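You operate a simulated robot arm through the tools that you are given. There is no shell and no other tool.

Carry out the task below with a simulated robot arm. There is one attempt and no reset: what you move stays moved.

Task
Try the torch, shut the bottle and stand both in the clear crate.
Fine: switch the torch on, then off again; the sports bottle's spout is down. Set down upright: torch, sports bottle.
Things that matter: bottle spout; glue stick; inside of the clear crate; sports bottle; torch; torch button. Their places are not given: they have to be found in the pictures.

It is judged by the outcome, as a careful person would: the job done as asked, and still so three seconds after it is handed in. It fails if anything else is knocked over, pushed out of place, dropped, spilled or broken.

Robot
A 6-joint arm with a four-finger gripper, fixed in place. Base frame: the origin is on the floor under the middle of its stand, x ahead of it, y to its left, z up; the work surface is at about z = 910. Lengths are in mm, angles in degrees, forces in N, time in s.
With the tool pointing down near the work surface it reaches from about 260 to 680 mm from the base axis. Its first joint turns from -166.0 to 166.0 degrees. Payload 3.43 kg.
The TCP is the grasp point between the finger pads, 30 mm short of the fingertips. In the tool frame z runs along the fingers and y along their closing line. The gripper opens to 120 mm; its body begins 85 mm behind the TCP.
Orientation is that of the tool frame in the base frame, as a unit quaternion [x, y, z, w]. With the fingers straight down and closing along the base's y, the tool's x points along the base's -x, its y along +y and its z along -z.

Tools
- The arm moves only by the tool play_rows. Its argument "motion" is a list of rows, each an object (a shift or turn left out is 0, a gripper value left out holds the last) with "offset": the shift along the tool's x, y, z in cm, a list of three; "rotation": the turn, a rotation vector about the tool's x, y, z in degrees, a list of three; "hand": the gripper command, from -1 (shut) to 1 (fully open), values between in proportion. In form: [{"offset": [dx, dy, dz], "rotation": [ax, ay, az], "hand": hand}, ...]. A call has 1 to 20 rows; each row is the pose to reach, as a shift and turn from the pose commanded when the call began, along the tool's axes at that moment. Each row takes 0.2 s and may step no farther than 50 mm and 8.6 degrees from the row before; otherwise, or with a gripper value out of range, the whole call is refused. A pose out of reach is approached as far as the arm can. The call stops where the force on the tool passes 40 N (or 10 N more than at its start, if that is more) or the arm is blocked; 0.2 s more then pass. The fingers move at their own pace (about 40 mm/s each) and stop on an object; they squeeze with about 45 N. The grip force told is the motor's: it shows also when the fingers shut on nothing. Time passes only in rows, and 0.2 s behind the last, so rows that repeat a pose let the fingers close. The reply holds the time, the measured pose of the TCP, the force on the tool along the base axes, the opening and the grip force, in the units named above and with some noise, with the torque about the TCP (base axes, N m) and any sound that the robot's microphone picked up.
- Cameras (640 x 400 px; columns grow to the right, rows downward): "scene" is fixed at [49.6, -499.6, 1688.5]; the picture's right is [0.91, -0.41, 0.00], its down [-0.20, -0.44, -0.88] and it looks along [0.36, 0.80, -0.48] (base axes); focal length 315 px, centre (320, 200). "wrist" rides on the gripper at [71, -17, -120] in the tool frame; the picture's right is [0.23, 0.97, 0.00], its down [-0.81, 0.19, -0.55] and it looks along [-0.54, 0.13, 0.83] (tool axes); focal length 275 px, centre (320, 200).
- capture(camera): a new picture of that camera. No time passes.
- raise_lower(by): moves the trunk up (or, below 0, down) by that many mm; the arm rides with it, the base frame stays. It gives what a move gives, with no picture.
- pixel_to_xyz(camera, pixels): for up to 12 pixels [column, row] of the newest picture of that camera ("zoom" is the newest enlarged one), the place [x, y, z] in the base frame of the surface seen there, good to about 2 mm. No time passes.
- zoom(camera, box): a new picture of the part [left, top, right, bottom] of that camera's present view, enlarged. No time passes.
- sign_off(): hands the job in; it is judged then, once.

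Open the gripper and draw the arm clear of the work before you hand the job in, unless the task says otherwise.

The tools are called after "Emit:" as name(argument=value, ...) on one line, values as JSON. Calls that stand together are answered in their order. play_rows: Moves the arm, as the interface text tells. Its arguments: {"type":"object","properties":{"motion":{"type":"array","items":{"type":"object","properties":{"offset":{"type":"array","items":{"type":"number"}},"rotation":{"type":"array","items":{"type":"number"}},"hand":{"type":"number"}}}}},"required":["motion"]} The other tools are called the same way: raise_lower (by) moves the trunk up or down; capture (camera) takes a picture; pixel_to_xyz (camera, pixels) gives the place of the surface under pixels of a picture; zoom (camera, box) takes an enlarged picture of a part of a camera's view; sign_off () hands the job in.

At the start:

```text
time: 0.0
ee_pos: [287.9, 381.4, 1351.2]
tool_rot: [0.0, 1.0, -0.001, 0.0]
contact_force: [-0.1, 0.1, -0.6]
moment: [0.0, 0.02, 0.01]
finger_gap: 119.8
grasp_force: 0.1
trunk travel left (down, up): [-275.0, 165.0]
```

scene: 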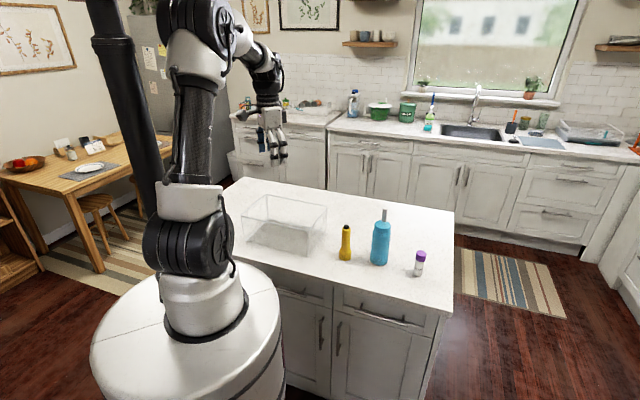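
wrist: 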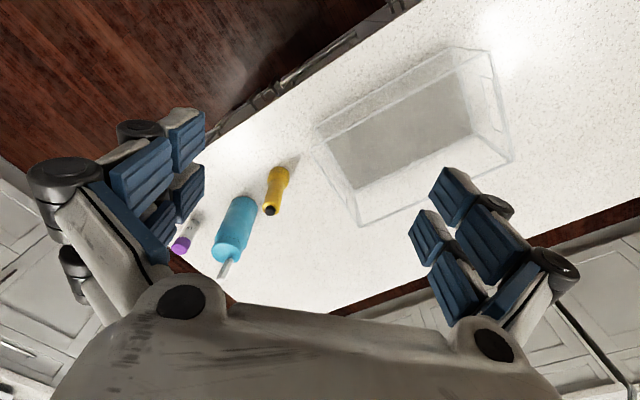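

The scene shows the crate near (285,222), the yellow torch at (345,243), the blue bottle at (380,240) and the glue stick at (419,263). I'll zoom in to see the details.

Emit:
zoom(camera="scene", box=[310, 190, 450, 290])

Emit:
zoom(camera="wrist", box=[160, 140, 320, 290])

```text
4.00 times, centred on (380, 240) of scene
```

zoom: 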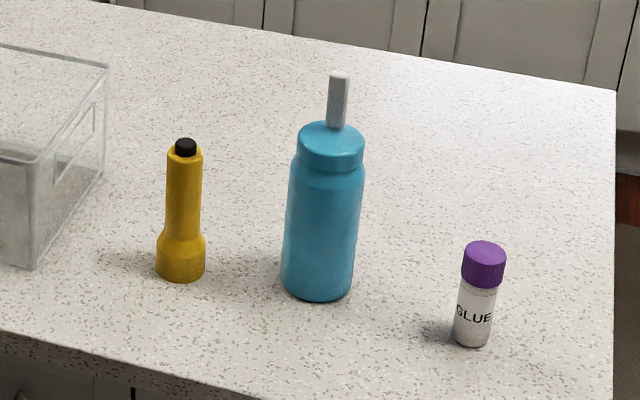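

```text
2.67 times, centred on (240, 215) of wrist
```

zoom: 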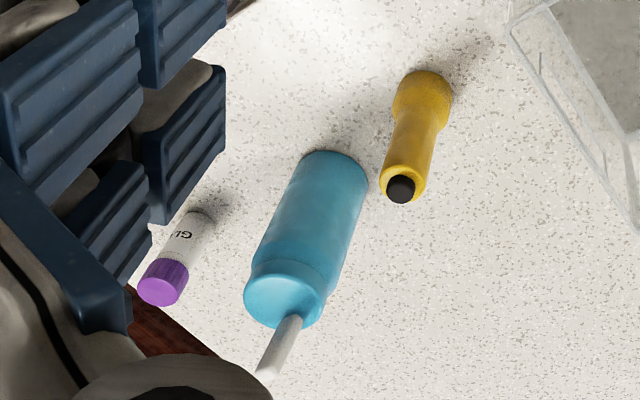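

Torch has a black button on its tail, pointing up; the bottle's spout stands up. I'll measure points on each.

Emit:
zoom(camera="scene", box=[360, 200, 400, 225])

Emit:
pixel_to_xyz(camera="scene", pixels=[[346, 227], [345, 230], [345, 245], [345, 258], [384, 209], [383, 220], [381, 224], [381, 245], [380, 262], [421, 252], [418, 270], [346, 225]])

Emit:
pixel_to_xyz(camera="wrist", pixels=[[269, 211], [269, 208], [280, 172], [222, 272], [231, 258], [229, 251], [232, 225], [180, 246], [317, 127], [458, 47], [512, 160], [361, 226]])

Emit:
pixel_to_xyz(camera="scene", pixels=[[244, 212], [269, 195], [327, 206], [312, 229], [247, 240], [270, 222], [318, 256], [290, 240], [300, 228], [280, 230], [265, 235], [330, 225]])

```text
16.00 times, centred on (380, 212) of scene
```

zoom: 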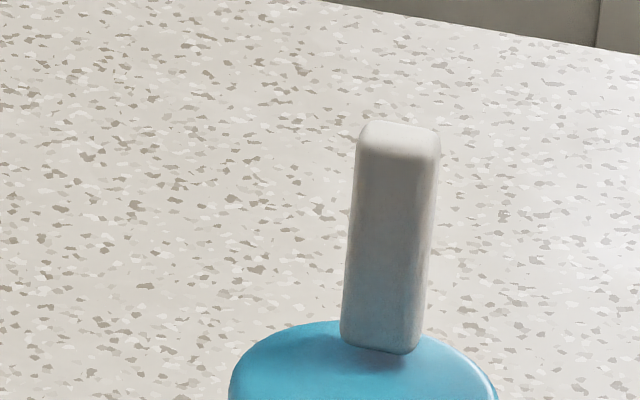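

```text
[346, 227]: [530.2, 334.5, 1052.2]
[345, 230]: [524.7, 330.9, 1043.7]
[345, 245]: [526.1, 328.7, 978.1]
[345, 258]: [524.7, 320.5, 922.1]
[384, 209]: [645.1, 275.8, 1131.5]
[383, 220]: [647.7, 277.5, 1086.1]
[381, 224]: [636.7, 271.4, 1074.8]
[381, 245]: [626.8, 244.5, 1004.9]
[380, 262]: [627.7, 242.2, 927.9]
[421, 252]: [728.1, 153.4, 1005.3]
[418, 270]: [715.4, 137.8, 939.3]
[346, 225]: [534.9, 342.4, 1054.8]
```

```text
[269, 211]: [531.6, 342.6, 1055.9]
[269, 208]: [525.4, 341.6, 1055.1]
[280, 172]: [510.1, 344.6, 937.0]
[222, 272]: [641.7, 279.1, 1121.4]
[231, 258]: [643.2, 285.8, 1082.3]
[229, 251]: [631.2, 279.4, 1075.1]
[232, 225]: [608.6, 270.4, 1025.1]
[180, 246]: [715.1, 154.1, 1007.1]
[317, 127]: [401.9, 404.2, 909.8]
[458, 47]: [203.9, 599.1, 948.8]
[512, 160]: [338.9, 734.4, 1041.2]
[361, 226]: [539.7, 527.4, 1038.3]
```

```text
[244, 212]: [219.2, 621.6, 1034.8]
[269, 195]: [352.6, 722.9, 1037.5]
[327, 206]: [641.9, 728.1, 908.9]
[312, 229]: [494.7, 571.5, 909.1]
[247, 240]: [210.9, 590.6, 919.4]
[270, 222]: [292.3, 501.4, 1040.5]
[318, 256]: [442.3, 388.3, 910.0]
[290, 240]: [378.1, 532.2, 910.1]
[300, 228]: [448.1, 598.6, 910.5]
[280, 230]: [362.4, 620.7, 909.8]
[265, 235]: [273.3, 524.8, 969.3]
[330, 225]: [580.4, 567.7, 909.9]
```

Bottle axis is near (635,268), torch near (528,337), glue near (722,148), crate rim about z 1040. I'll bring the wrist camera over the bottle for a closer look at the spout.

Emit:
play_rows(motion=[{"offset": [-3.5, -2, 1.2]}, {"offset": [-7, -4, 2.4]}, {"offset": [-10.5, -6, 3.6]}, {"offset": [-14, -8, 4.8]}, {"offset": [-17.5, -10, 6]}, {"offset": [-21, -12, 7.2]}, {"offset": [-23.4, -13.4, 8.1]}, {"offset": [-23.4, -13.4, 8.1]}])

Emit:
capture(camera="wrist")

Emit:
capture(camera="scene")

```text
time: 1.8
ee_pos: [521.8, 244.9, 1270.9]
tool_rot: [0.0, 1.0, 0.0, 0.0]
contact_force: [-0.7, 1.2, 0.0]
moment: [-0.01, -0.03, 0.01]
finger_gap: 120.0
grasp_force: 0.1
trunk travel left (down, up): [-275.0, 165.0]
```

```text
taken
```

wrist: 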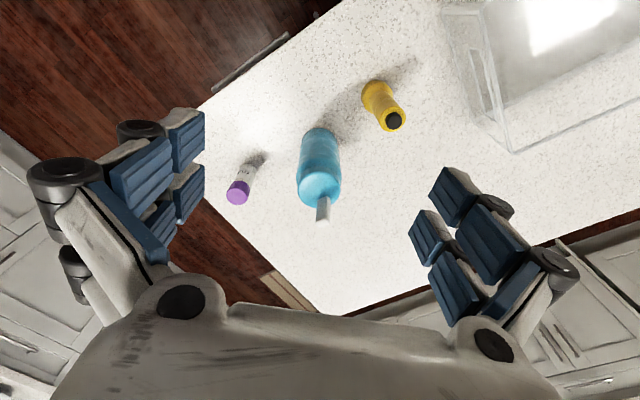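

```text
taken
```

scene: 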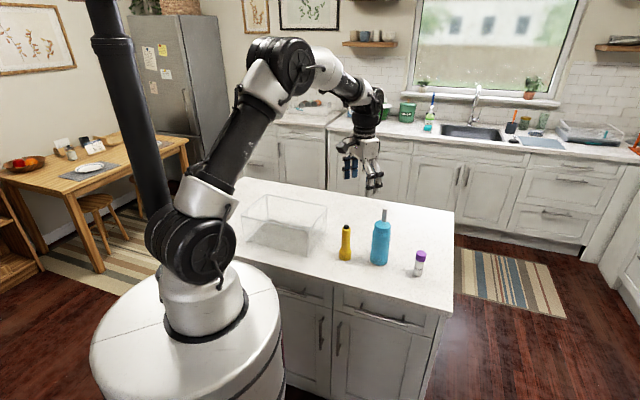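

Emit:
zoom(camera="wrist", box=[288, 170, 352, 230])

Emit:
zoom(camera="wrist", box=[350, 70, 414, 140])

```text
6.67 times, centred on (320, 200) of wrist
```

zoom: 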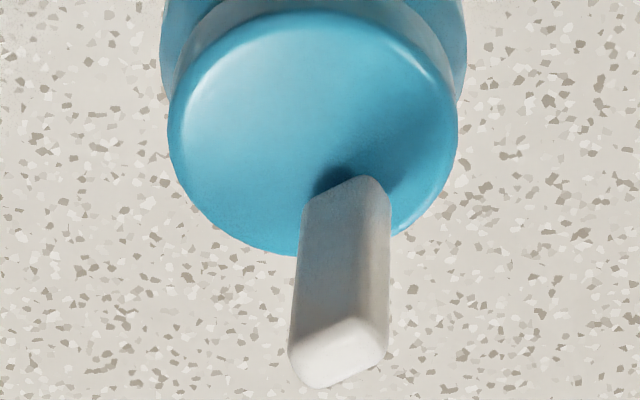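

```text
5.71 times, centred on (382, 105) of wrist
```

zoom: 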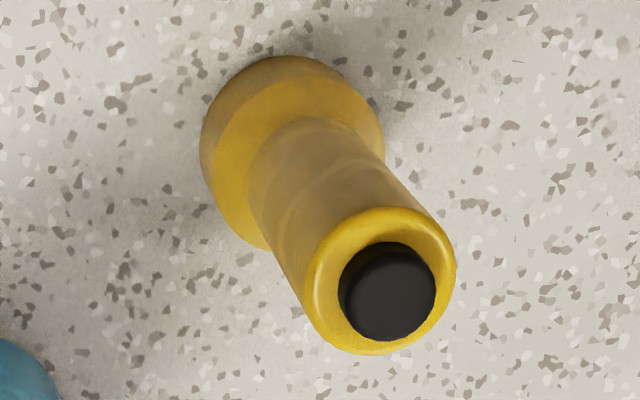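

The spout is a rectangular lever set off-centre toward the far side of the cap, so it likely hinges there and folds across the cap. I'll zoom again and measure the cap rim and spout.

Emit:
zoom(camera="wrist", box=[288, 170, 352, 230])

Emit:
pixel_to_xyz(camera="zoom", pixels=[[313, 133], [180, 130], [446, 130], [313, 25], [240, 225], [340, 180], [370, 180], [308, 205], [340, 355], [300, 350], [380, 325], [320, 380]])

Emit:
pixel_to_xyz(camera="zoom", pixels=[[345, 325], [380, 350], [345, 200], [345, 260], [345, 300], [300, 320], [410, 215], [250, 60], [380, 60], [210, 180], [420, 190], [355, 340]])

```text
6.67 times, centred on (320, 200) of wrist
```

zoom: 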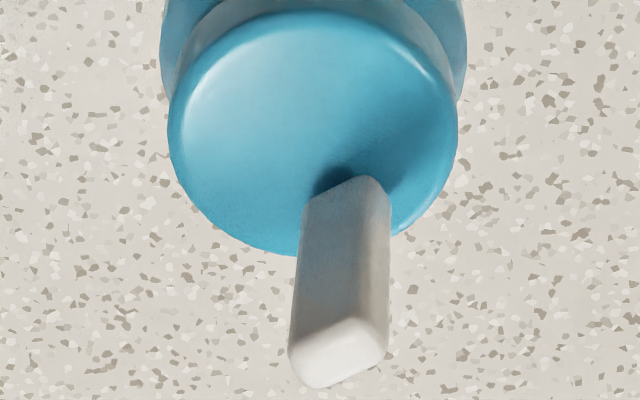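

```text
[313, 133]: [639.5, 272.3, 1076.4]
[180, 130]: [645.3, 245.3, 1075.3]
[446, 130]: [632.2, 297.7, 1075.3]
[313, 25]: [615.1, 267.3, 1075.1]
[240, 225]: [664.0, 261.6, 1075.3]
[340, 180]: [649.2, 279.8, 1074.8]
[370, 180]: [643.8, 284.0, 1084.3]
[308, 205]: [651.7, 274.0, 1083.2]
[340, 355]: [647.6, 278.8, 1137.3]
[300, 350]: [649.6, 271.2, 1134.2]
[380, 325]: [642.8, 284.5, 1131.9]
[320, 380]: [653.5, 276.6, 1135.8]
```

```text
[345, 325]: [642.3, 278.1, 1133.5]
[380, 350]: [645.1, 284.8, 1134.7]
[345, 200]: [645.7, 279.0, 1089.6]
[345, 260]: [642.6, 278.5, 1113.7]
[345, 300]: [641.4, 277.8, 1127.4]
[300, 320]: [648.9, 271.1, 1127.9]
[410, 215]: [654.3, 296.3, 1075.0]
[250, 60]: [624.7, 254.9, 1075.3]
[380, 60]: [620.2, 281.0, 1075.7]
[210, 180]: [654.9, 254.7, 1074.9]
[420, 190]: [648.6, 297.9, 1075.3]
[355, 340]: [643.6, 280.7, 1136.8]
```

The cap centre is about (639,271.5) at z 1075, and the spout stands at (647,278), offset toward direction (0.84,0.54), with its top at z 1136. So it should fold toward (-0.84,-0.54). I'll shut the fingers, turn the tool to match, and test the reach behind the spout while staying high.

Emit:
play_rows(motion=[{"offset": [-2.7, 0.9, 0], "rotation": [0, 0, -5.5], "hand": -1}, {"offset": [-5.4, 1.8, 0], "rotation": [0, 0, -11], "hand": -1}, {"offset": [-8.1, 2.7, 0], "rotation": [0, 0, -16.5], "hand": -1}, {"offset": [-10.8, 3.6, 0], "rotation": [0, 0, -22], "hand": -1}, {"offset": [-13.5, 4.6, 0], "rotation": [0, 0, -27.5], "hand": -1}, {"offset": [-16, 5.6, 0], "rotation": [0, 0, -32.7], "hand": -1}, {"offset": [-16, 5.6, 2], "rotation": [0, 0, -32.7], "hand": -1}, {"offset": [-16, 5.6, 4], "rotation": [0, 0, -32.7], "hand": -1}, {"offset": [-16, 5.6, 4], "rotation": [0, 0, -32.7], "hand": -1}])

Emit:
capture(camera="wrist")

Emit:
capture(camera="scene")

```text
time: 3.8
ee_pos: [641.8, 284.6, 1224.8]
tool_rot: [-0.281, 0.96, 0.0, 0.0]
contact_force: [0.2, 0.3, 0.0]
moment: [-0.01, -0.03, -0.03]
finger_gap: 0.0
grasp_force: 33.7
out of reach, approached as far as the arm can: row 5, 6, 7, 8, 9
trunk travel left (down, up): [-275.0, 165.0]
```

```text
taken
```

wrist: 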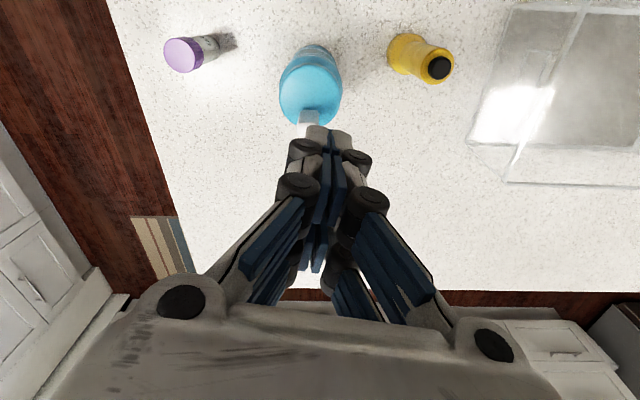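

```text
taken
```

scene: 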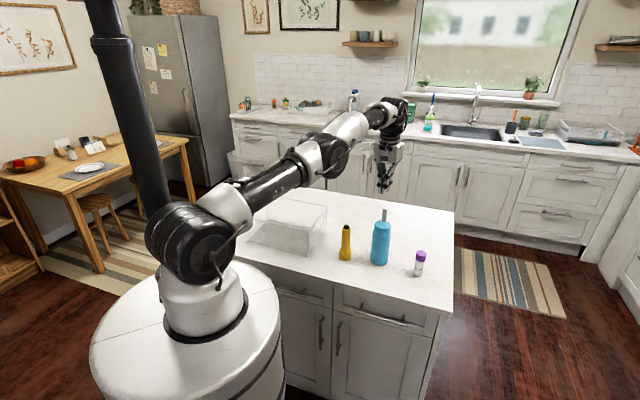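

The arm only got to radius about 702 with the tool straight down. I'll measure the shoulder and wrist heights to see whether moving the trunk helps.

Emit:
pixel_to_xyz(camera="scene", pixels=[[190, 240], [215, 260], [175, 260], [388, 115], [386, 150], [384, 185], [335, 160], [378, 115], [400, 110], [205, 300]])

Emit:
zoom(camera="wrist", box=[240, 100, 400, 300])

```text
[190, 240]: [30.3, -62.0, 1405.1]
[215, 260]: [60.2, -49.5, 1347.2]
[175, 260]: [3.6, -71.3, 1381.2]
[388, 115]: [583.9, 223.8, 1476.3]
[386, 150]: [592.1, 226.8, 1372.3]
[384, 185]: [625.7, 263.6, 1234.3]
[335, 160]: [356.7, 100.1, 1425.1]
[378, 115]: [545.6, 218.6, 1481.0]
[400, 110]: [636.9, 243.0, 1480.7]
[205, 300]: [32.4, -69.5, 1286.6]
```

```text
2.00 times, centred on (320, 200) of wrist
```

zoom: 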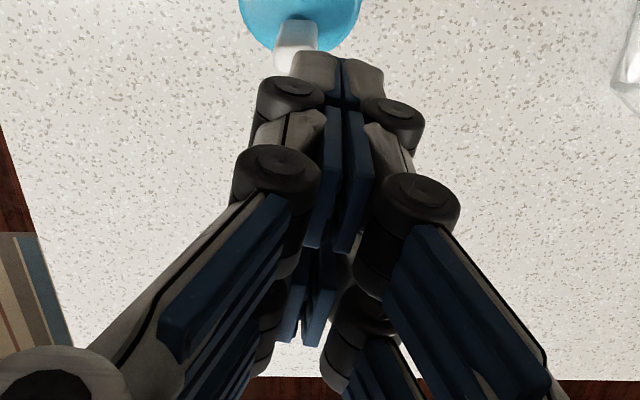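

The reach limit is about 709 mm for the wrist, so I'll tilt the fingers outward to get behind the spout. First I'll back off a little to check which pose the offsets are counted from.

Emit:
play_rows(motion=[{"offset": [2.5, 0, -1], "hand": -1}, {"offset": [5, 0, -2], "hand": -1}, {"offset": [5, 0, -2], "hand": -1}])

```text
time: 4.6
ee_pos: [601.0, 259.1, 1244.0]
tool_rot: [-0.281, 0.96, 0.0, 0.0]
contact_force: [1.2, -0.2, 0.2]
moment: [-0.01, -0.02, 0.02]
finger_gap: 0.1
grasp_force: 33.5
trunk travel left (down, up): [-275.0, 165.0]
```

The offsets count from the pose actually reached. Now I'll tilt the fingers 25° outward and move to a spot beyond and above the spout.

Emit:
play_rows(motion=[{"offset": [-2, -0.3, 0], "rotation": [0, -8.3, 0], "hand": -1}, {"offset": [-4, -0.6, 0], "rotation": [0, -16.6, 0], "hand": -1}, {"offset": [-6, -0.9, 0], "rotation": [0, -25, 0], "hand": -1}, {"offset": [-8, -0.9, 1], "rotation": [0, -25, 0], "hand": -1}, {"offset": [-9.9, -0.9, 2], "rotation": [0, -25, 0], "hand": -1}, {"offset": [-9.9, -0.9, 2.9], "rotation": [0, -25, 0], "hand": -1}, {"offset": [-9.9, -0.9, 2.9], "rotation": [0, -25, 0], "hand": -1}])

Emit:
capture(camera="wrist")

Emit:
capture(camera="scene")

```text
time: 6.2
ee_pos: [690.5, 305.0, 1215.2]
tool_rot: [-0.275, 0.937, 0.061, 0.208]
contact_force: [-0.3, 0.2, 0.0]
moment: [-0.01, 0.01, -0.02]
finger_gap: 0.0
grasp_force: 32.8
trunk travel left (down, up): [-275.0, 165.0]
```

```text
taken
```

wrist: 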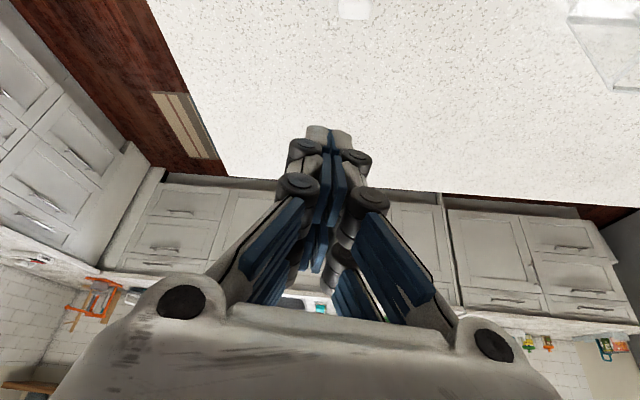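

```text
taken
```

scene: 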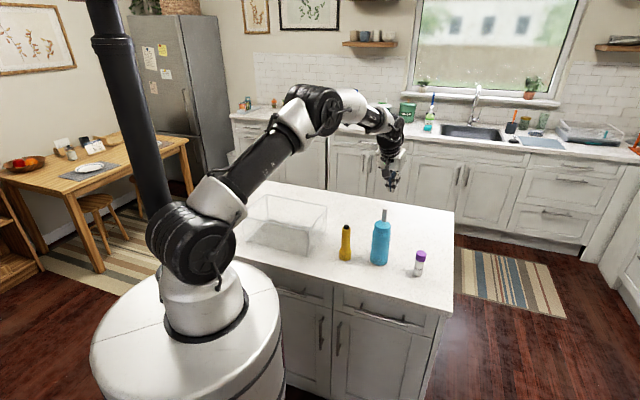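

The spout shows at the top edge of the wrist picture (353,8), just right of the fingertips. I'll check its position again before descending behind it.

Emit:
pixel_to_xyz(camera="wrist", pixels=[[345, 12], [353, 10], [362, 10], [353, 16], [318, 135], [343, 135], [330, 150]])

Emit:
zoom(camera="scene", box=[350, 120, 430, 270])

```text
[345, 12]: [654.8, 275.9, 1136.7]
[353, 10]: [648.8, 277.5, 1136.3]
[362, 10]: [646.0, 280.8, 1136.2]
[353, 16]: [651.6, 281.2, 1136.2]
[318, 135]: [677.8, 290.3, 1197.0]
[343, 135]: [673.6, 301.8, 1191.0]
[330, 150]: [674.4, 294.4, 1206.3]
```

```text
2.67 times, centred on (390, 195) of scene
```

zoom: 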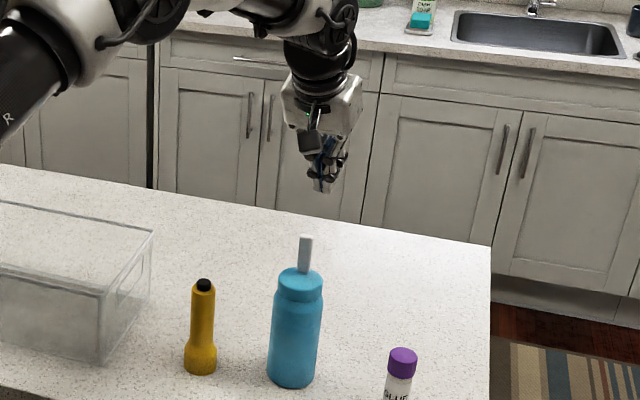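

The fingertips line up with the spout (both at about the same sideways position). I'll descend to put the tips about 22 mm below the spout's top, then approach to within about 5 mm.

Emit:
play_rows(motion=[{"offset": [0.9, 0, 1.9], "hand": -1}, {"offset": [1.8, 0, 3.8], "hand": -1}, {"offset": [2.66, 0, 5.71], "hand": -1}, {"offset": [2.66, 0, 5.71], "hand": -1}, {"offset": [3.6, 0, 5.25], "hand": -1}, {"offset": [4.6, 0, 4.8], "hand": -1}, {"offset": [4.6, 0, 4.8], "hand": -1}])

Emit:
zoom(camera="scene", box=[340, 170, 420, 270])

Emit:
capture(camera="wrist")

```text
time: 7.8
ee_pos: [674.0, 294.0, 1152.6]
tool_rot: [-0.274, 0.937, 0.061, 0.207]
contact_force: [0.0, 0.1, 0.4]
moment: [0.03, -0.03, 0.0]
finger_gap: 0.0
grasp_force: 32.8
trunk travel left (down, up): [-275.0, 165.0]
```

```text
4.00 times, centred on (380, 220) of scene
```

zoom: 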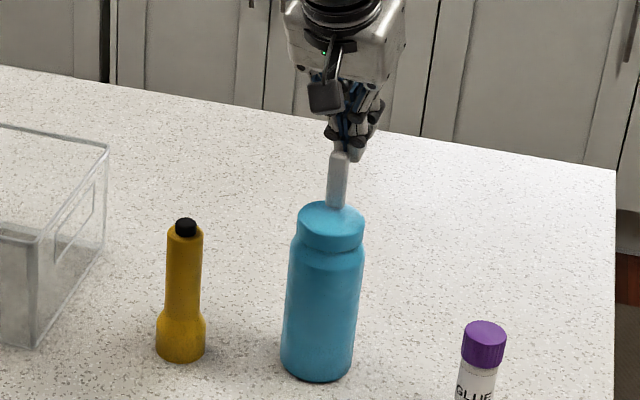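

```text
taken
```

wrist: 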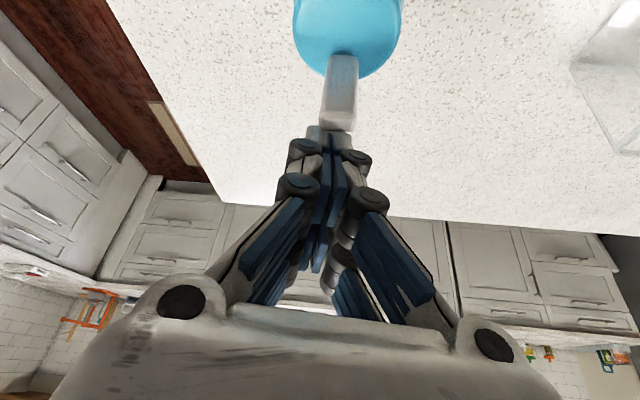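

The spout's tip at (338,122) sits right in front of the fingers, still clear. I'll push gently toward the cap by 12 mm in small steps and watch whether the spout folds or the bottle tilts.

Emit:
play_rows(motion=[{"offset": [0.27, 0, -0.13], "hand": -1}, {"offset": [0.54, 0, -0.25], "hand": -1}, {"offset": [0.82, 0, -0.38], "hand": -1}, {"offset": [1.09, 0, -0.51], "hand": -1}, {"offset": [1.09, 0, -0.51], "hand": -1}])

Emit:
zoom(camera="scene", box=[340, 170, 420, 270])

Emit:
capture(camera="wrist")

```text
time: 9.0
ee_pos: [662.0, 288.0, 1153.7]
tool_rot: [-0.274, 0.937, 0.062, 0.208]
contact_force: [0.0, -0.5, 0.2]
moment: [0.01, -0.02, 0.04]
finger_gap: 0.1
grasp_force: 33.7
trunk travel left (down, up): [-275.0, 165.0]
```

```text
4.00 times, centred on (380, 220) of scene
```

zoom: 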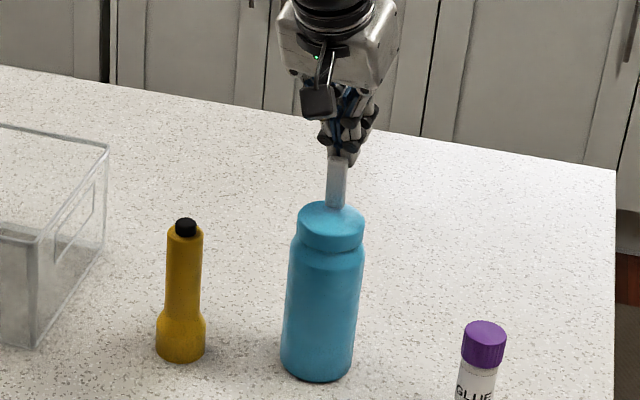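

```text
taken
```

wrist: 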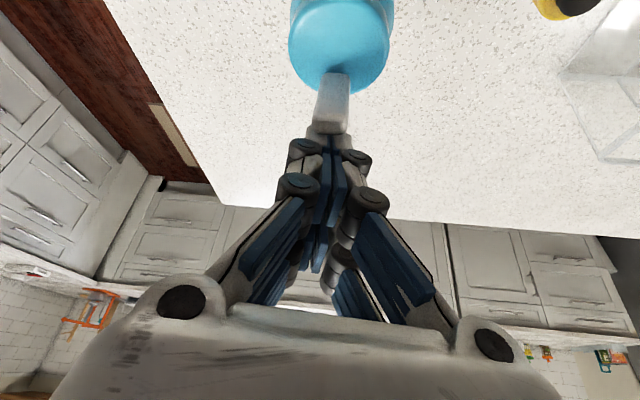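

The bottle still stands upright and the spout top seems to be moving; I'll measure its top now to see if it's folding.

Emit:
pixel_to_xyz(camera="wrist", pixels=[[328, 125], [338, 125], [332, 110], [335, 90], [335, 78], [340, 40], [300, 40], [380, 40]])

Emit:
zoom(camera="wrist", box=[270, 0, 400, 150])

```text
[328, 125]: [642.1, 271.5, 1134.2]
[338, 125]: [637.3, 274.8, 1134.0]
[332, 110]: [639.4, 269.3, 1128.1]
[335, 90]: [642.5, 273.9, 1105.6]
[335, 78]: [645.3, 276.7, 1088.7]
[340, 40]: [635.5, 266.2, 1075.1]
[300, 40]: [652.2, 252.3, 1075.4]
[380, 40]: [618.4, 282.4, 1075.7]
```

```text
2.67 times, centred on (335, 75) of wrist
```

zoom: 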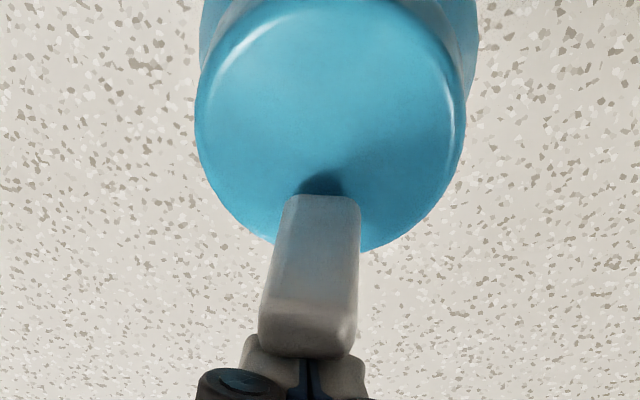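

The spout is folding (its top has come in to about (639,270) while the cap stays level), with almost no force. I'll continue along the arc to about 65° of fold.

Emit:
play_rows(motion=[{"offset": [0.5, 0, -0.27], "hand": -1}, {"offset": [0.99, 0, -0.55], "hand": -1}, {"offset": [1.52, 0, -0.82], "hand": -1}, {"offset": [2.06, 0, -1.1], "hand": -1}, {"offset": [2.7, 0, -1.02], "hand": -1}, {"offset": [3.35, 0, -0.94], "hand": -1}, {"offset": [3.92, 0, -0.65], "hand": -1}, {"offset": [4.5, 0, -0.37], "hand": -1}, {"offset": [4.5, 0, -0.37], "hand": -1}])

Emit:
zoom(camera="scene", box=[340, 170, 420, 270])

Emit:
capture(camera="wrist")

```text
time: 11.0
ee_pos: [625.9, 263.1, 1135.9]
tool_rot: [-0.274, 0.937, 0.061, 0.209]
contact_force: [-0.3, 0.4, -0.6]
moment: [-0.02, 0.02, -0.02]
finger_gap: 0.1
grasp_force: 33.2
trunk travel left (down, up): [-275.0, 165.0]
```

```text
4.00 times, centred on (380, 220) of scene
```

zoom: 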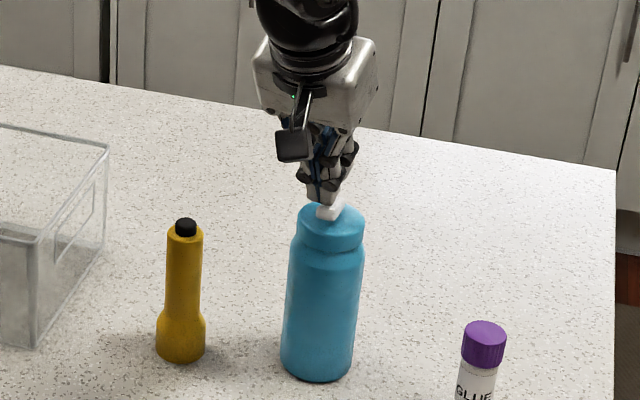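

```text
taken
```

wrist: 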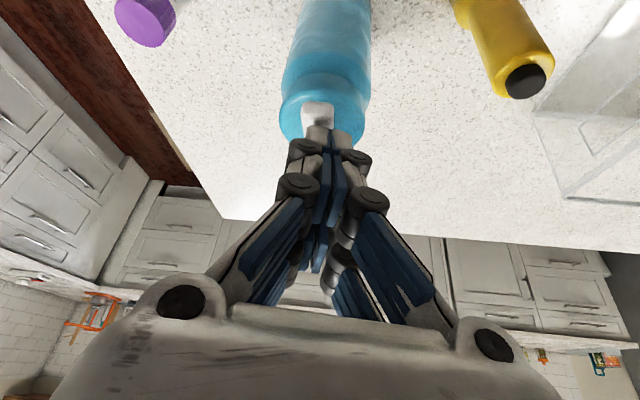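

The spout is folded most of the way (tip at (318,112)) and the bottle stands upright. I'll press it the rest of the way down in small steps.

Emit:
play_rows(motion=[{"offset": [0.2, 0, 0.24], "hand": -1}, {"offset": [0.4, 0, 0.48], "hand": -1}, {"offset": [0.59, 0, 0.72], "hand": -1}, {"offset": [0.72, 0, 0.9], "hand": -1}, {"offset": [0.72, 0, 0.9], "hand": -1}])

Emit:
zoom(camera="scene", box=[340, 170, 420, 270])

Emit:
zoom(camera="wrist", box=[260, 50, 390, 160])

```text
time: 12.2
ee_pos: [624.7, 263.5, 1124.4]
tool_rot: [-0.275, 0.937, 0.06, 0.208]
contact_force: [-0.4, 0.4, -0.3]
moment: [0.02, 0.04, 0.03]
finger_gap: 0.1
grasp_force: 33.7
trunk travel left (down, up): [-275.0, 165.0]
```

```text
4.00 times, centred on (380, 220) of scene
```

zoom: 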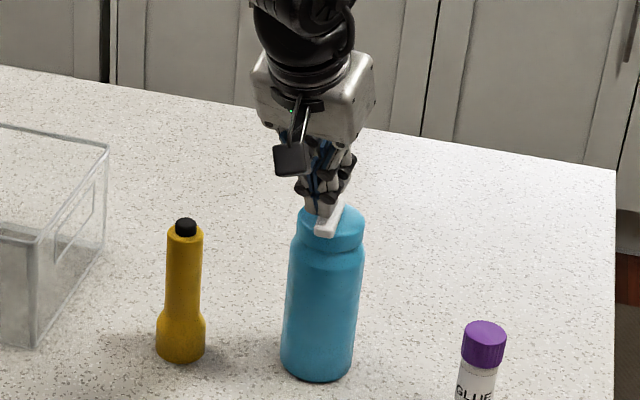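

```text
3.64 times, centred on (325, 105) of wrist
```

zoom: 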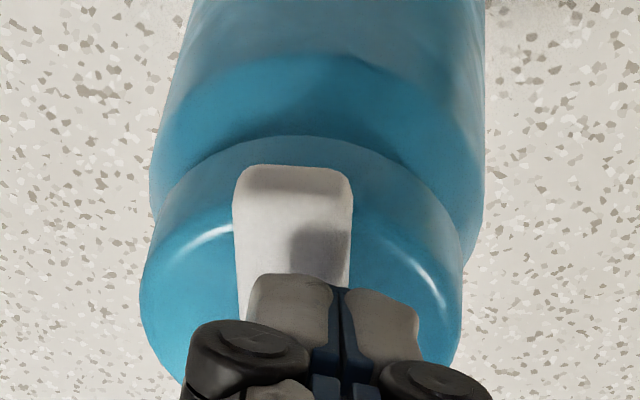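

The spout is nearly flat across the cap now. I'll press a few mm more until there is contact force to make sure it's fully down.

Emit:
play_rows(motion=[{"offset": [0.08, 0, 0.18], "hand": -1}, {"offset": [0.17, 0, 0.36], "hand": -1}, {"offset": [0.17, 0, 0.36], "hand": -1}])

Emit:
zoom(camera="wrist", box=[260, 50, 390, 160])

Emit:
pixel_to_xyz(camera="zoom", pixels=[[270, 190], [290, 185], [330, 190], [260, 250], [290, 260], [180, 290], [440, 300], [250, 170]])

```text
time: 13.0
ee_pos: [624.6, 262.2, 1120.3]
tool_rot: [-0.275, 0.937, 0.061, 0.208]
contact_force: [0.0, -0.1, 0.4]
moment: [-0.02, 0.02, 0.01]
finger_gap: 0.0
grasp_force: 33.6
trunk travel left (down, up): [-275.0, 165.0]
```

```text
3.64 times, centred on (325, 105) of wrist
```

zoom: 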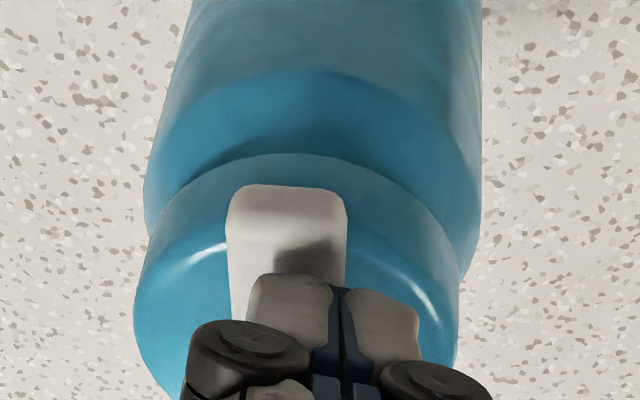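

```text
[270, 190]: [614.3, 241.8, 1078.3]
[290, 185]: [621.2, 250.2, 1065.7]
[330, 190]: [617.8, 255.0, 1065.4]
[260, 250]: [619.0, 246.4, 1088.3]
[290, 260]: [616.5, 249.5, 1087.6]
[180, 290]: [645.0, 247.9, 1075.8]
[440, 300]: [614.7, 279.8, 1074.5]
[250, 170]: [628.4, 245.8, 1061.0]
```

The spout's top surface reads z 1088, about level. I'll press a couple more mm to confirm it's on its stop.

Emit:
play_rows(motion=[{"offset": [0.04, 0, 0.09], "hand": -1}, {"offset": [0.08, 0, 0.18], "hand": -1}, {"offset": [0.13, 0, 0.27], "hand": -1}, {"offset": [0.13, 0, 0.27], "hand": -1}])

Emit:
zoom(camera="scene", box=[340, 170, 420, 270])

Emit:
zoom(camera="wrist", box=[260, 50, 390, 160])

Emit:
pixel_to_xyz(camera="zoom", pixels=[[260, 240], [290, 240], [330, 230], [255, 280], [250, 220], [320, 220], [240, 300], [350, 270]])

```text
time: 14.0
ee_pos: [625.6, 262.4, 1120.9]
tool_rot: [-0.274, 0.937, 0.061, 0.209]
contact_force: [-3.0, -1.9, 11.4]
moment: [-0.14, 0.23, -0.03]
finger_gap: 6.1
grasp_force: 33.1
trunk travel left (down, up): [-275.0, 165.0]
```

```text
4.00 times, centred on (380, 220) of scene
```

zoom: 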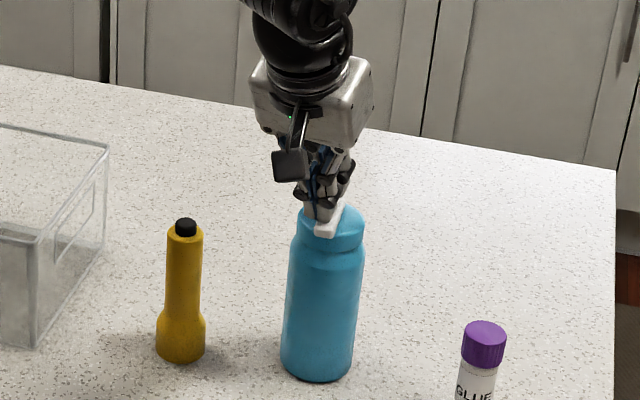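

```text
3.64 times, centred on (325, 105) of wrist
```

zoom: 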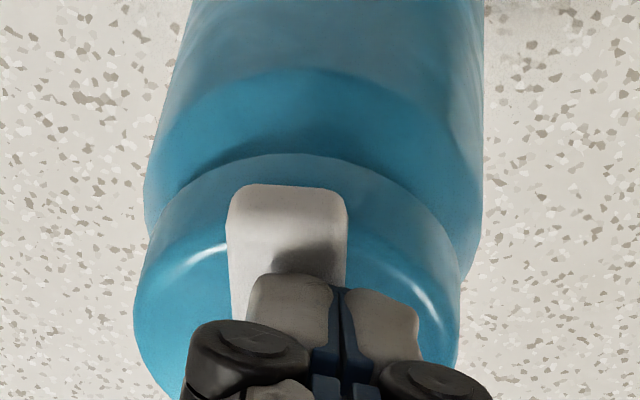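

```text
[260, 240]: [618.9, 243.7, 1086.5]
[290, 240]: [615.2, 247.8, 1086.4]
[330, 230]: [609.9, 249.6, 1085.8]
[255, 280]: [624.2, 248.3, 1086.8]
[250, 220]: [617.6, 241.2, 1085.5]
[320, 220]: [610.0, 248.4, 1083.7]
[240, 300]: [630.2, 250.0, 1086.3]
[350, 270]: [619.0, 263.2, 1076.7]
```

The spout is on its stop (11 N contact, top surface level at z 1086). I'll lift straight up and clear.

Emit:
play_rows(motion=[{"offset": [-0.85, 0, -1.81], "hand": -1}, {"offset": [-2.5, 0, -5.4], "hand": -1}, {"offset": [-4.2, 0, -9.1], "hand": -1}, {"offset": [-5.1, 0, -10.9], "hand": -1}, {"offset": [-5.1, 0, -10.9], "rotation": [0, 8.3, 0], "hand": -1}, {"offset": [-5.1, 0, -10.9], "rotation": [0, 16.6, 0], "hand": -1}, {"offset": [-5.1, 0, -10.9], "rotation": [0, 25, 0], "hand": -1}, {"offset": [-5.1, 0, -10.9], "rotation": [0, 25, 0], "hand": -1}])

Emit:
capture(camera="wrist")

Emit:
zoom(camera="scene", box=[340, 170, 420, 270])

```text
time: 15.8
ee_pos: [624.2, 261.4, 1239.6]
tool_rot: [-0.281, 0.96, 0.001, 0.0]
contact_force: [-0.2, -1.2, -0.6]
moment: [0.02, -0.01, 0.0]
finger_gap: 0.1
grasp_force: 33.3
trunk travel left (down, up): [-275.0, 165.0]
```

```text
taken
```

wrist: 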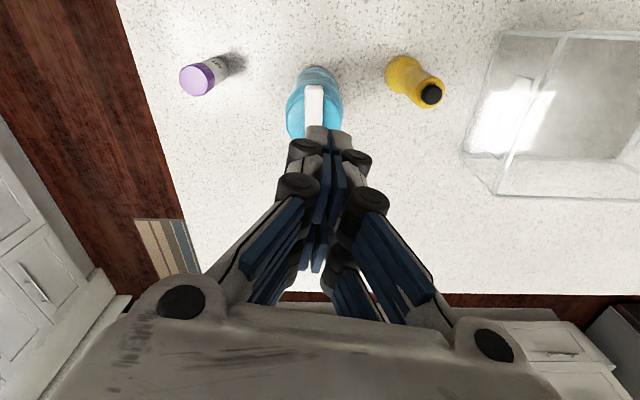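

```text
4.00 times, centred on (380, 220) of scene
```

zoom: 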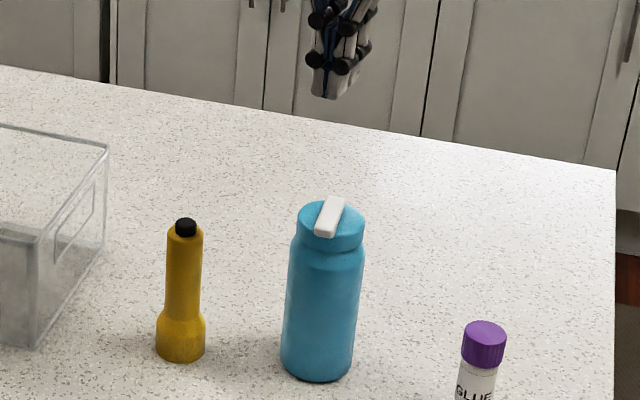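

The spout stays folded flat. Next is the torch; I'll zoom on the closed fingertips to know where a solid tip is for pressing the button.

Emit:
zoom(camera="wrist", box=[270, 110, 390, 300])

Emit:
pixel_to_xyz(camera="wrist", pixels=[[314, 130], [345, 135], [318, 138], [345, 142], [331, 150], [350, 140], [308, 135]])

Emit:
zoom(camera="scene", box=[370, 150, 410, 200])

Emit:
pixel_to_xyz(camera="zoom", pixels=[[290, 300], [320, 310], [340, 310], [350, 280], [300, 250], [370, 250]])

```text
2.11 times, centred on (330, 205) of wrist
```

zoom: 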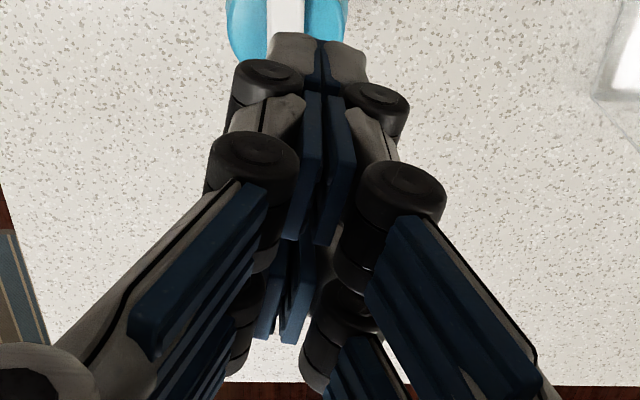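

```text
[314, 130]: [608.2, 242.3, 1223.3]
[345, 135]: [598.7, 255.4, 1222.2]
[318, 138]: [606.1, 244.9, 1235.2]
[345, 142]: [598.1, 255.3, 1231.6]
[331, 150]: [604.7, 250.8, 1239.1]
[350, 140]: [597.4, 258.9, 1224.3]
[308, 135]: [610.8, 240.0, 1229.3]
```

```text
8.00 times, centred on (390, 175) of scene
```

zoom: 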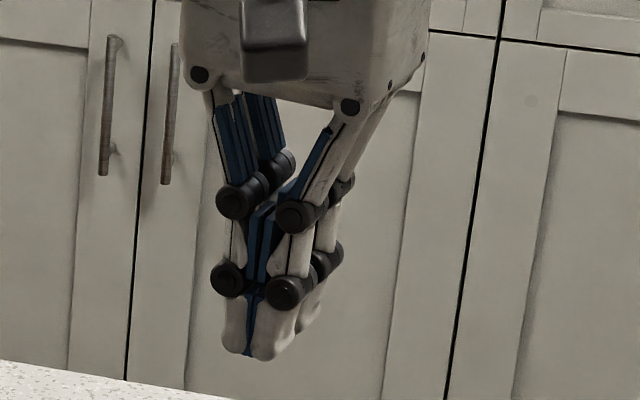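

```text
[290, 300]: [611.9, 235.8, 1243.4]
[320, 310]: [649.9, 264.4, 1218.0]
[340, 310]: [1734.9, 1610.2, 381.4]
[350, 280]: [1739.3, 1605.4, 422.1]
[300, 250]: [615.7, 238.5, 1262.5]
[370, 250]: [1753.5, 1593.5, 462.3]
```

The near finger pair's tips span about x +3..+24 mm in the tool frame, so I'll press with them. Now I turn the tool back square and move to look at the torch from above.

Emit:
play_rows(motion=[{"offset": [2.2, 2.8, 0], "rotation": [0, 0, 6.5], "hand": -1}, {"offset": [4.4, 5.6, 0], "rotation": [0, 0, 13], "hand": -1}, {"offset": [6.6, 8.4, 1.5], "rotation": [0, 0, 19.5], "hand": -1}, {"offset": [8.8, 11.2, 3], "rotation": [0, 0, 26], "hand": -1}, {"offset": [11.4, 14.4, 4.5], "rotation": [0, 0, 32.7], "hand": -1}, {"offset": [11.4, 14.4, 6], "rotation": [0, 0, 32.7], "hand": -1}, {"offset": [11.4, 14.4, 6], "rotation": [0, 0, 32.7], "hand": -1}])

Emit:
capture(camera="wrist")

Emit:
zoom(camera="wrist", box=[270, 130, 390, 230])

```text
time: 17.4
ee_pos: [451.1, 323.1, 1178.7]
tool_rot: [0.0, 1.0, 0.0, 0.001]
contact_force: [-0.7, 0.0, -0.2]
moment: [0.0, -0.02, 0.0]
finger_gap: 0.1
grasp_force: 33.6
trunk travel left (down, up): [-275.0, 165.0]
```

```text
taken
```

wrist: 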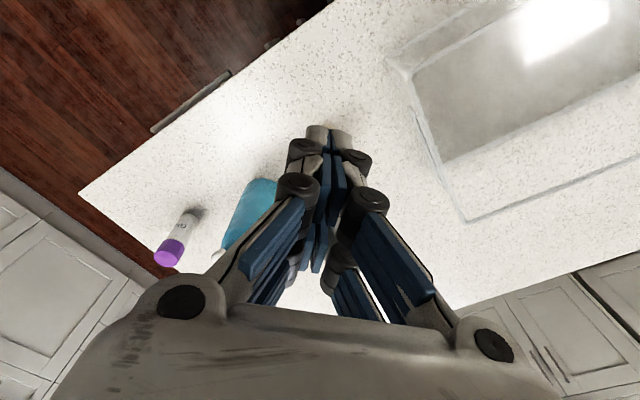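

```text
4.00 times, centred on (330, 180) of wrist
```

zoom: 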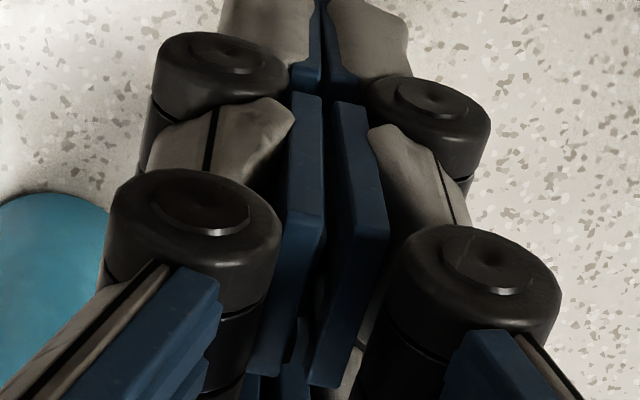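

The closed fingers hide the torch. I'll open the gripper in the air here to see it, and take crate measurements too.

Emit:
play_rows(motion=[{"hand": 1}, {"hand": 1}, {"hand": 1}, {"hand": 1}, {"hand": 1}, {"hand": 1}, {"hand": 1}, {"hand": 1}])

Emit:
capture(camera="wrist")

Emit:
zoom(camera="wrist", box=[270, 130, 370, 230])

```text
time: 19.2
ee_pos: [453.7, 321.3, 1178.9]
tool_rot: [0.0, 1.0, 0.0, 0.0]
contact_force: [-0.5, 0.8, 0.9]
moment: [-0.03, 0.03, 0.01]
finger_gap: 119.7
grasp_force: 0.1
trunk travel left (down, up): [-275.0, 165.0]
```

```text
taken
```

wrist: 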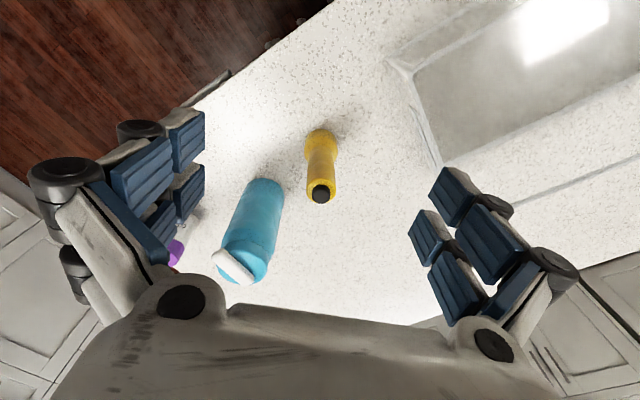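

```text
4.00 times, centred on (320, 180) of wrist
```

zoom: 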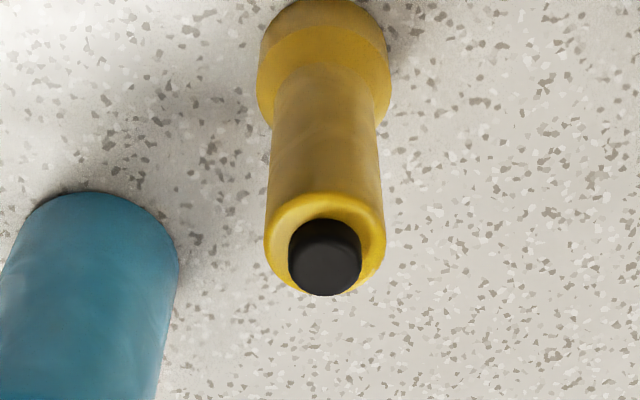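

Emit:
pixel_to_xyz(camera="zoom", pixels=[[326, 265], [302, 265], [350, 265], [326, 245], [326, 285], [272, 245], [378, 235], [326, 203], [270, 180], [380, 180], [325, 150], [325, 50]])

Emit:
pixel_to_xyz(camera="wrist", pixels=[[446, 220], [441, 185], [480, 232], [475, 191], [385, 62], [402, 72], [445, 120], [500, 100], [560, 100], [470, 158], [420, 85], [580, 150]])

```text
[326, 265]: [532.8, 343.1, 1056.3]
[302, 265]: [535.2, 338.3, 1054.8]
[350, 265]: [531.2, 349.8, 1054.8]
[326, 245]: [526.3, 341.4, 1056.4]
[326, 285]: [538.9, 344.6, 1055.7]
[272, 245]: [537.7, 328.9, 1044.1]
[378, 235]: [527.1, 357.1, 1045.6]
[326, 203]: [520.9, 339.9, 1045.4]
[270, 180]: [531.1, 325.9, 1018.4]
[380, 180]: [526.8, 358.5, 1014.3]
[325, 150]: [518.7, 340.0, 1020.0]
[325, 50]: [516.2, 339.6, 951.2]
```

```text
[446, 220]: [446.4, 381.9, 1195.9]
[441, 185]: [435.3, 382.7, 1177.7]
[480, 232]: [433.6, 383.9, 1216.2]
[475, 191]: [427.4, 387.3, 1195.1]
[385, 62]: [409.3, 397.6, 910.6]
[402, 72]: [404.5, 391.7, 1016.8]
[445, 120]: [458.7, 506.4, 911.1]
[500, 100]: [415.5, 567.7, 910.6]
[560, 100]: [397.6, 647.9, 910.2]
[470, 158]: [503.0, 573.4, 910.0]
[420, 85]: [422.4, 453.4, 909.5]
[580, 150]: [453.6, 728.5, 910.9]
```

The button centre is at about (532.5,343) with its top at z 1056, and the torch axis is (531,343). I'll shut the fingers and move the near pair's tips above the button.

Emit:
play_rows(motion=[{"offset": [-2.5, 0.6, 0], "hand": -1}, {"offset": [-5, 1.2, 0], "hand": -1}, {"offset": [-7.5, 1.8, 0], "hand": -1}, {"offset": [-9.23, 2.17, 0], "hand": -1}, {"offset": [-9.23, 2.17, 2], "hand": -1}, {"offset": [-9.23, 2.17, 4], "hand": -1}, {"offset": [-9.23, 2.17, 5], "hand": -1}, {"offset": [-9.23, 2.17, 5], "hand": -1}, {"offset": [-9.23, 2.17, 5], "hand": -1}])

Emit:
zoom(camera="scene", box=[310, 170, 400, 270])

Emit:
capture(camera="wrist")

```text
time: 21.2
ee_pos: [543.6, 343.7, 1131.0]
tool_rot: [0.0, 1.0, 0.0, 0.0]
contact_force: [-0.6, 0.2, -0.4]
moment: [0.0, 0.01, -0.01]
finger_gap: 0.0
grasp_force: 33.2
trunk travel left (down, up): [-275.0, 165.0]
```

```text
4.00 times, centred on (355, 220) of scene
```

zoom: 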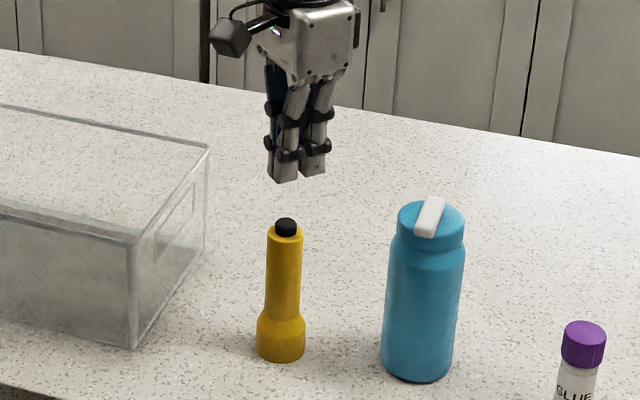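

```text
taken
```

wrist: 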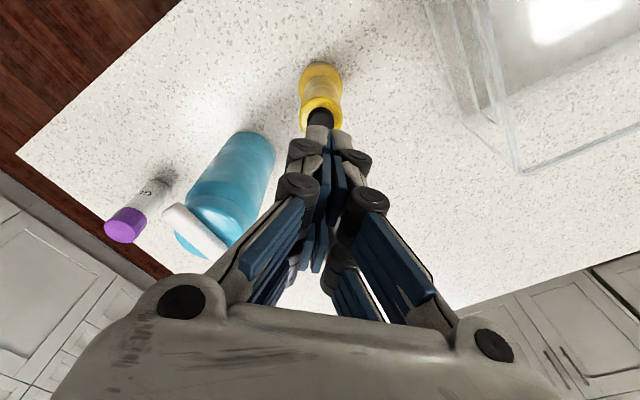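

The tips hang above the torch. I'll check exactly where the near pair's tips are relative to the button.

Emit:
pixel_to_xyz(camera="zoom", pixels=[[272, 170], [277, 172], [284, 174], [292, 174], [296, 172], [303, 168], [315, 168], [324, 168], [286, 228], [286, 220]])

```text
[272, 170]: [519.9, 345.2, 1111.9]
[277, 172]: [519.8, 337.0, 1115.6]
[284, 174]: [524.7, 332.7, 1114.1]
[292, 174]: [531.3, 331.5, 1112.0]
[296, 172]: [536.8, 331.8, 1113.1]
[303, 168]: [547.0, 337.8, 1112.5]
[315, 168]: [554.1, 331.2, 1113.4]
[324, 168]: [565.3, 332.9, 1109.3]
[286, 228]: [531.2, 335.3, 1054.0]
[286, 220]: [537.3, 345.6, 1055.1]
```

The near pair spans x 520–538, y 332–355, centred at (529,343.7); I'll shift 3 mm forward and descend to just above the button (tip z about 1061).

Emit:
play_rows(motion=[{"offset": [-0.3, -0.05, 0], "hand": -1}, {"offset": [-0.3, -0.05, 2], "hand": -1}, {"offset": [-0.3, -0.05, 3.3], "hand": -1}, {"offset": [-0.3, -0.05, 4], "hand": -1}, {"offset": [-0.3, -0.05, 4], "hand": -1}])

Emit:
zoom(camera="scene", box=[325, 190, 375, 265])

```text
time: 22.4
ee_pos: [547.4, 343.4, 1089.7]
tool_rot: [0.0, 1.0, 0.0, -0.001]
contact_force: [-0.3, -0.2, -0.1]
moment: [-0.01, 0.01, -0.01]
finger_gap: 0.0
grasp_force: 33.2
trunk travel left (down, up): [-275.0, 165.0]
```

```text
5.33 times, centred on (350, 228) of scene
```

zoom: 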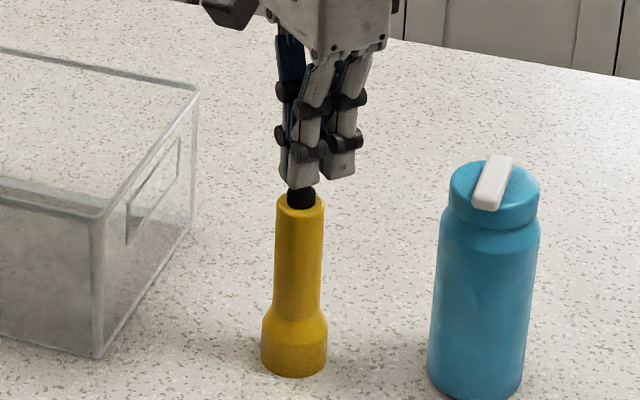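

The tips are about 3 mm over the button. I'll press down slowly 6 mm and watch for a click or force.

Emit:
play_rows(motion=[{"offset": [0, 0, 0.1], "hand": -1}, {"offset": [0, 0, 0.2], "hand": -1}, {"offset": [0, 0, 0.3], "hand": -1}, {"offset": [0, 0, 0.4], "hand": -1}, {"offset": [0, 0, 0.5], "hand": -1}, {"offset": [0, 0, 0.6], "hand": -1}, {"offset": [0, 0, 0.6], "hand": -1}])

Emit:
zoom(camera="scene", box=[325, 190, 375, 265])

```text
time: 24.0
ee_pos: [546.7, 343.7, 1083.7]
tool_rot: [0.0, 1.0, 0.0, 0.0]
contact_force: [-0.1, 0.6, 0.3]
moment: [-0.02, 0.02, 0.01]
finger_gap: 0.6
grasp_force: 33.5
trunk travel left (down, up): [-275.0, 165.0]
```

```text
5.33 times, centred on (350, 228) of scene
```

zoom: 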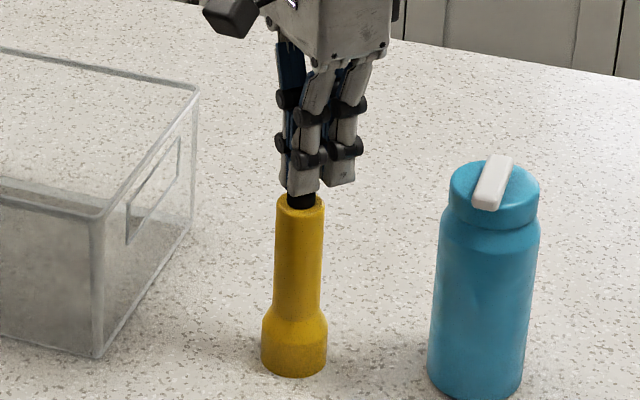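

Contact is just starting (gap reads 0.6) with no click yet. I'll press another 3 mm slowly.

Emit:
play_rows(motion=[{"offset": [0, 0, 0.08], "hand": -1}, {"offset": [0, 0, 0.16], "hand": -1}, {"offset": [0, 0, 0.24], "hand": -1}, {"offset": [0, 0, 0.3], "hand": -1}, {"offset": [0, 0, 0.3], "hand": -1}])

Emit:
zoom(camera="scene", box=[325, 190, 375, 265])

```text
time: 25.2
ee_pos: [547.6, 343.1, 1079.7]
tool_rot: [0.0, 1.0, 0.0, 0.0]
contact_force: [-0.4, 0.2, 1.6]
moment: [-0.01, 0.03, 0.05]
finger_gap: 6.0
grasp_force: 33.6
trunk travel left (down, up): [-275.0, 165.0]
```

```text
5.33 times, centred on (350, 228) of scene
```

zoom: 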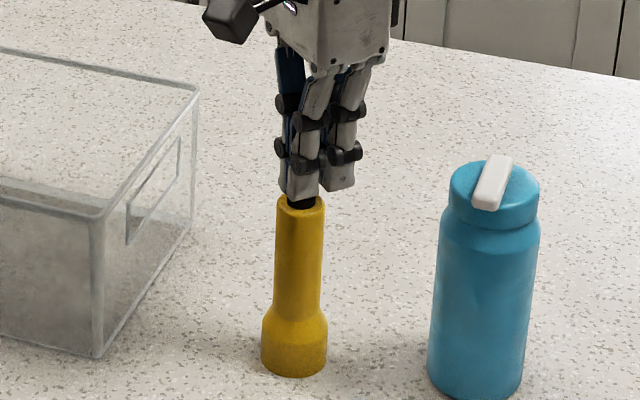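

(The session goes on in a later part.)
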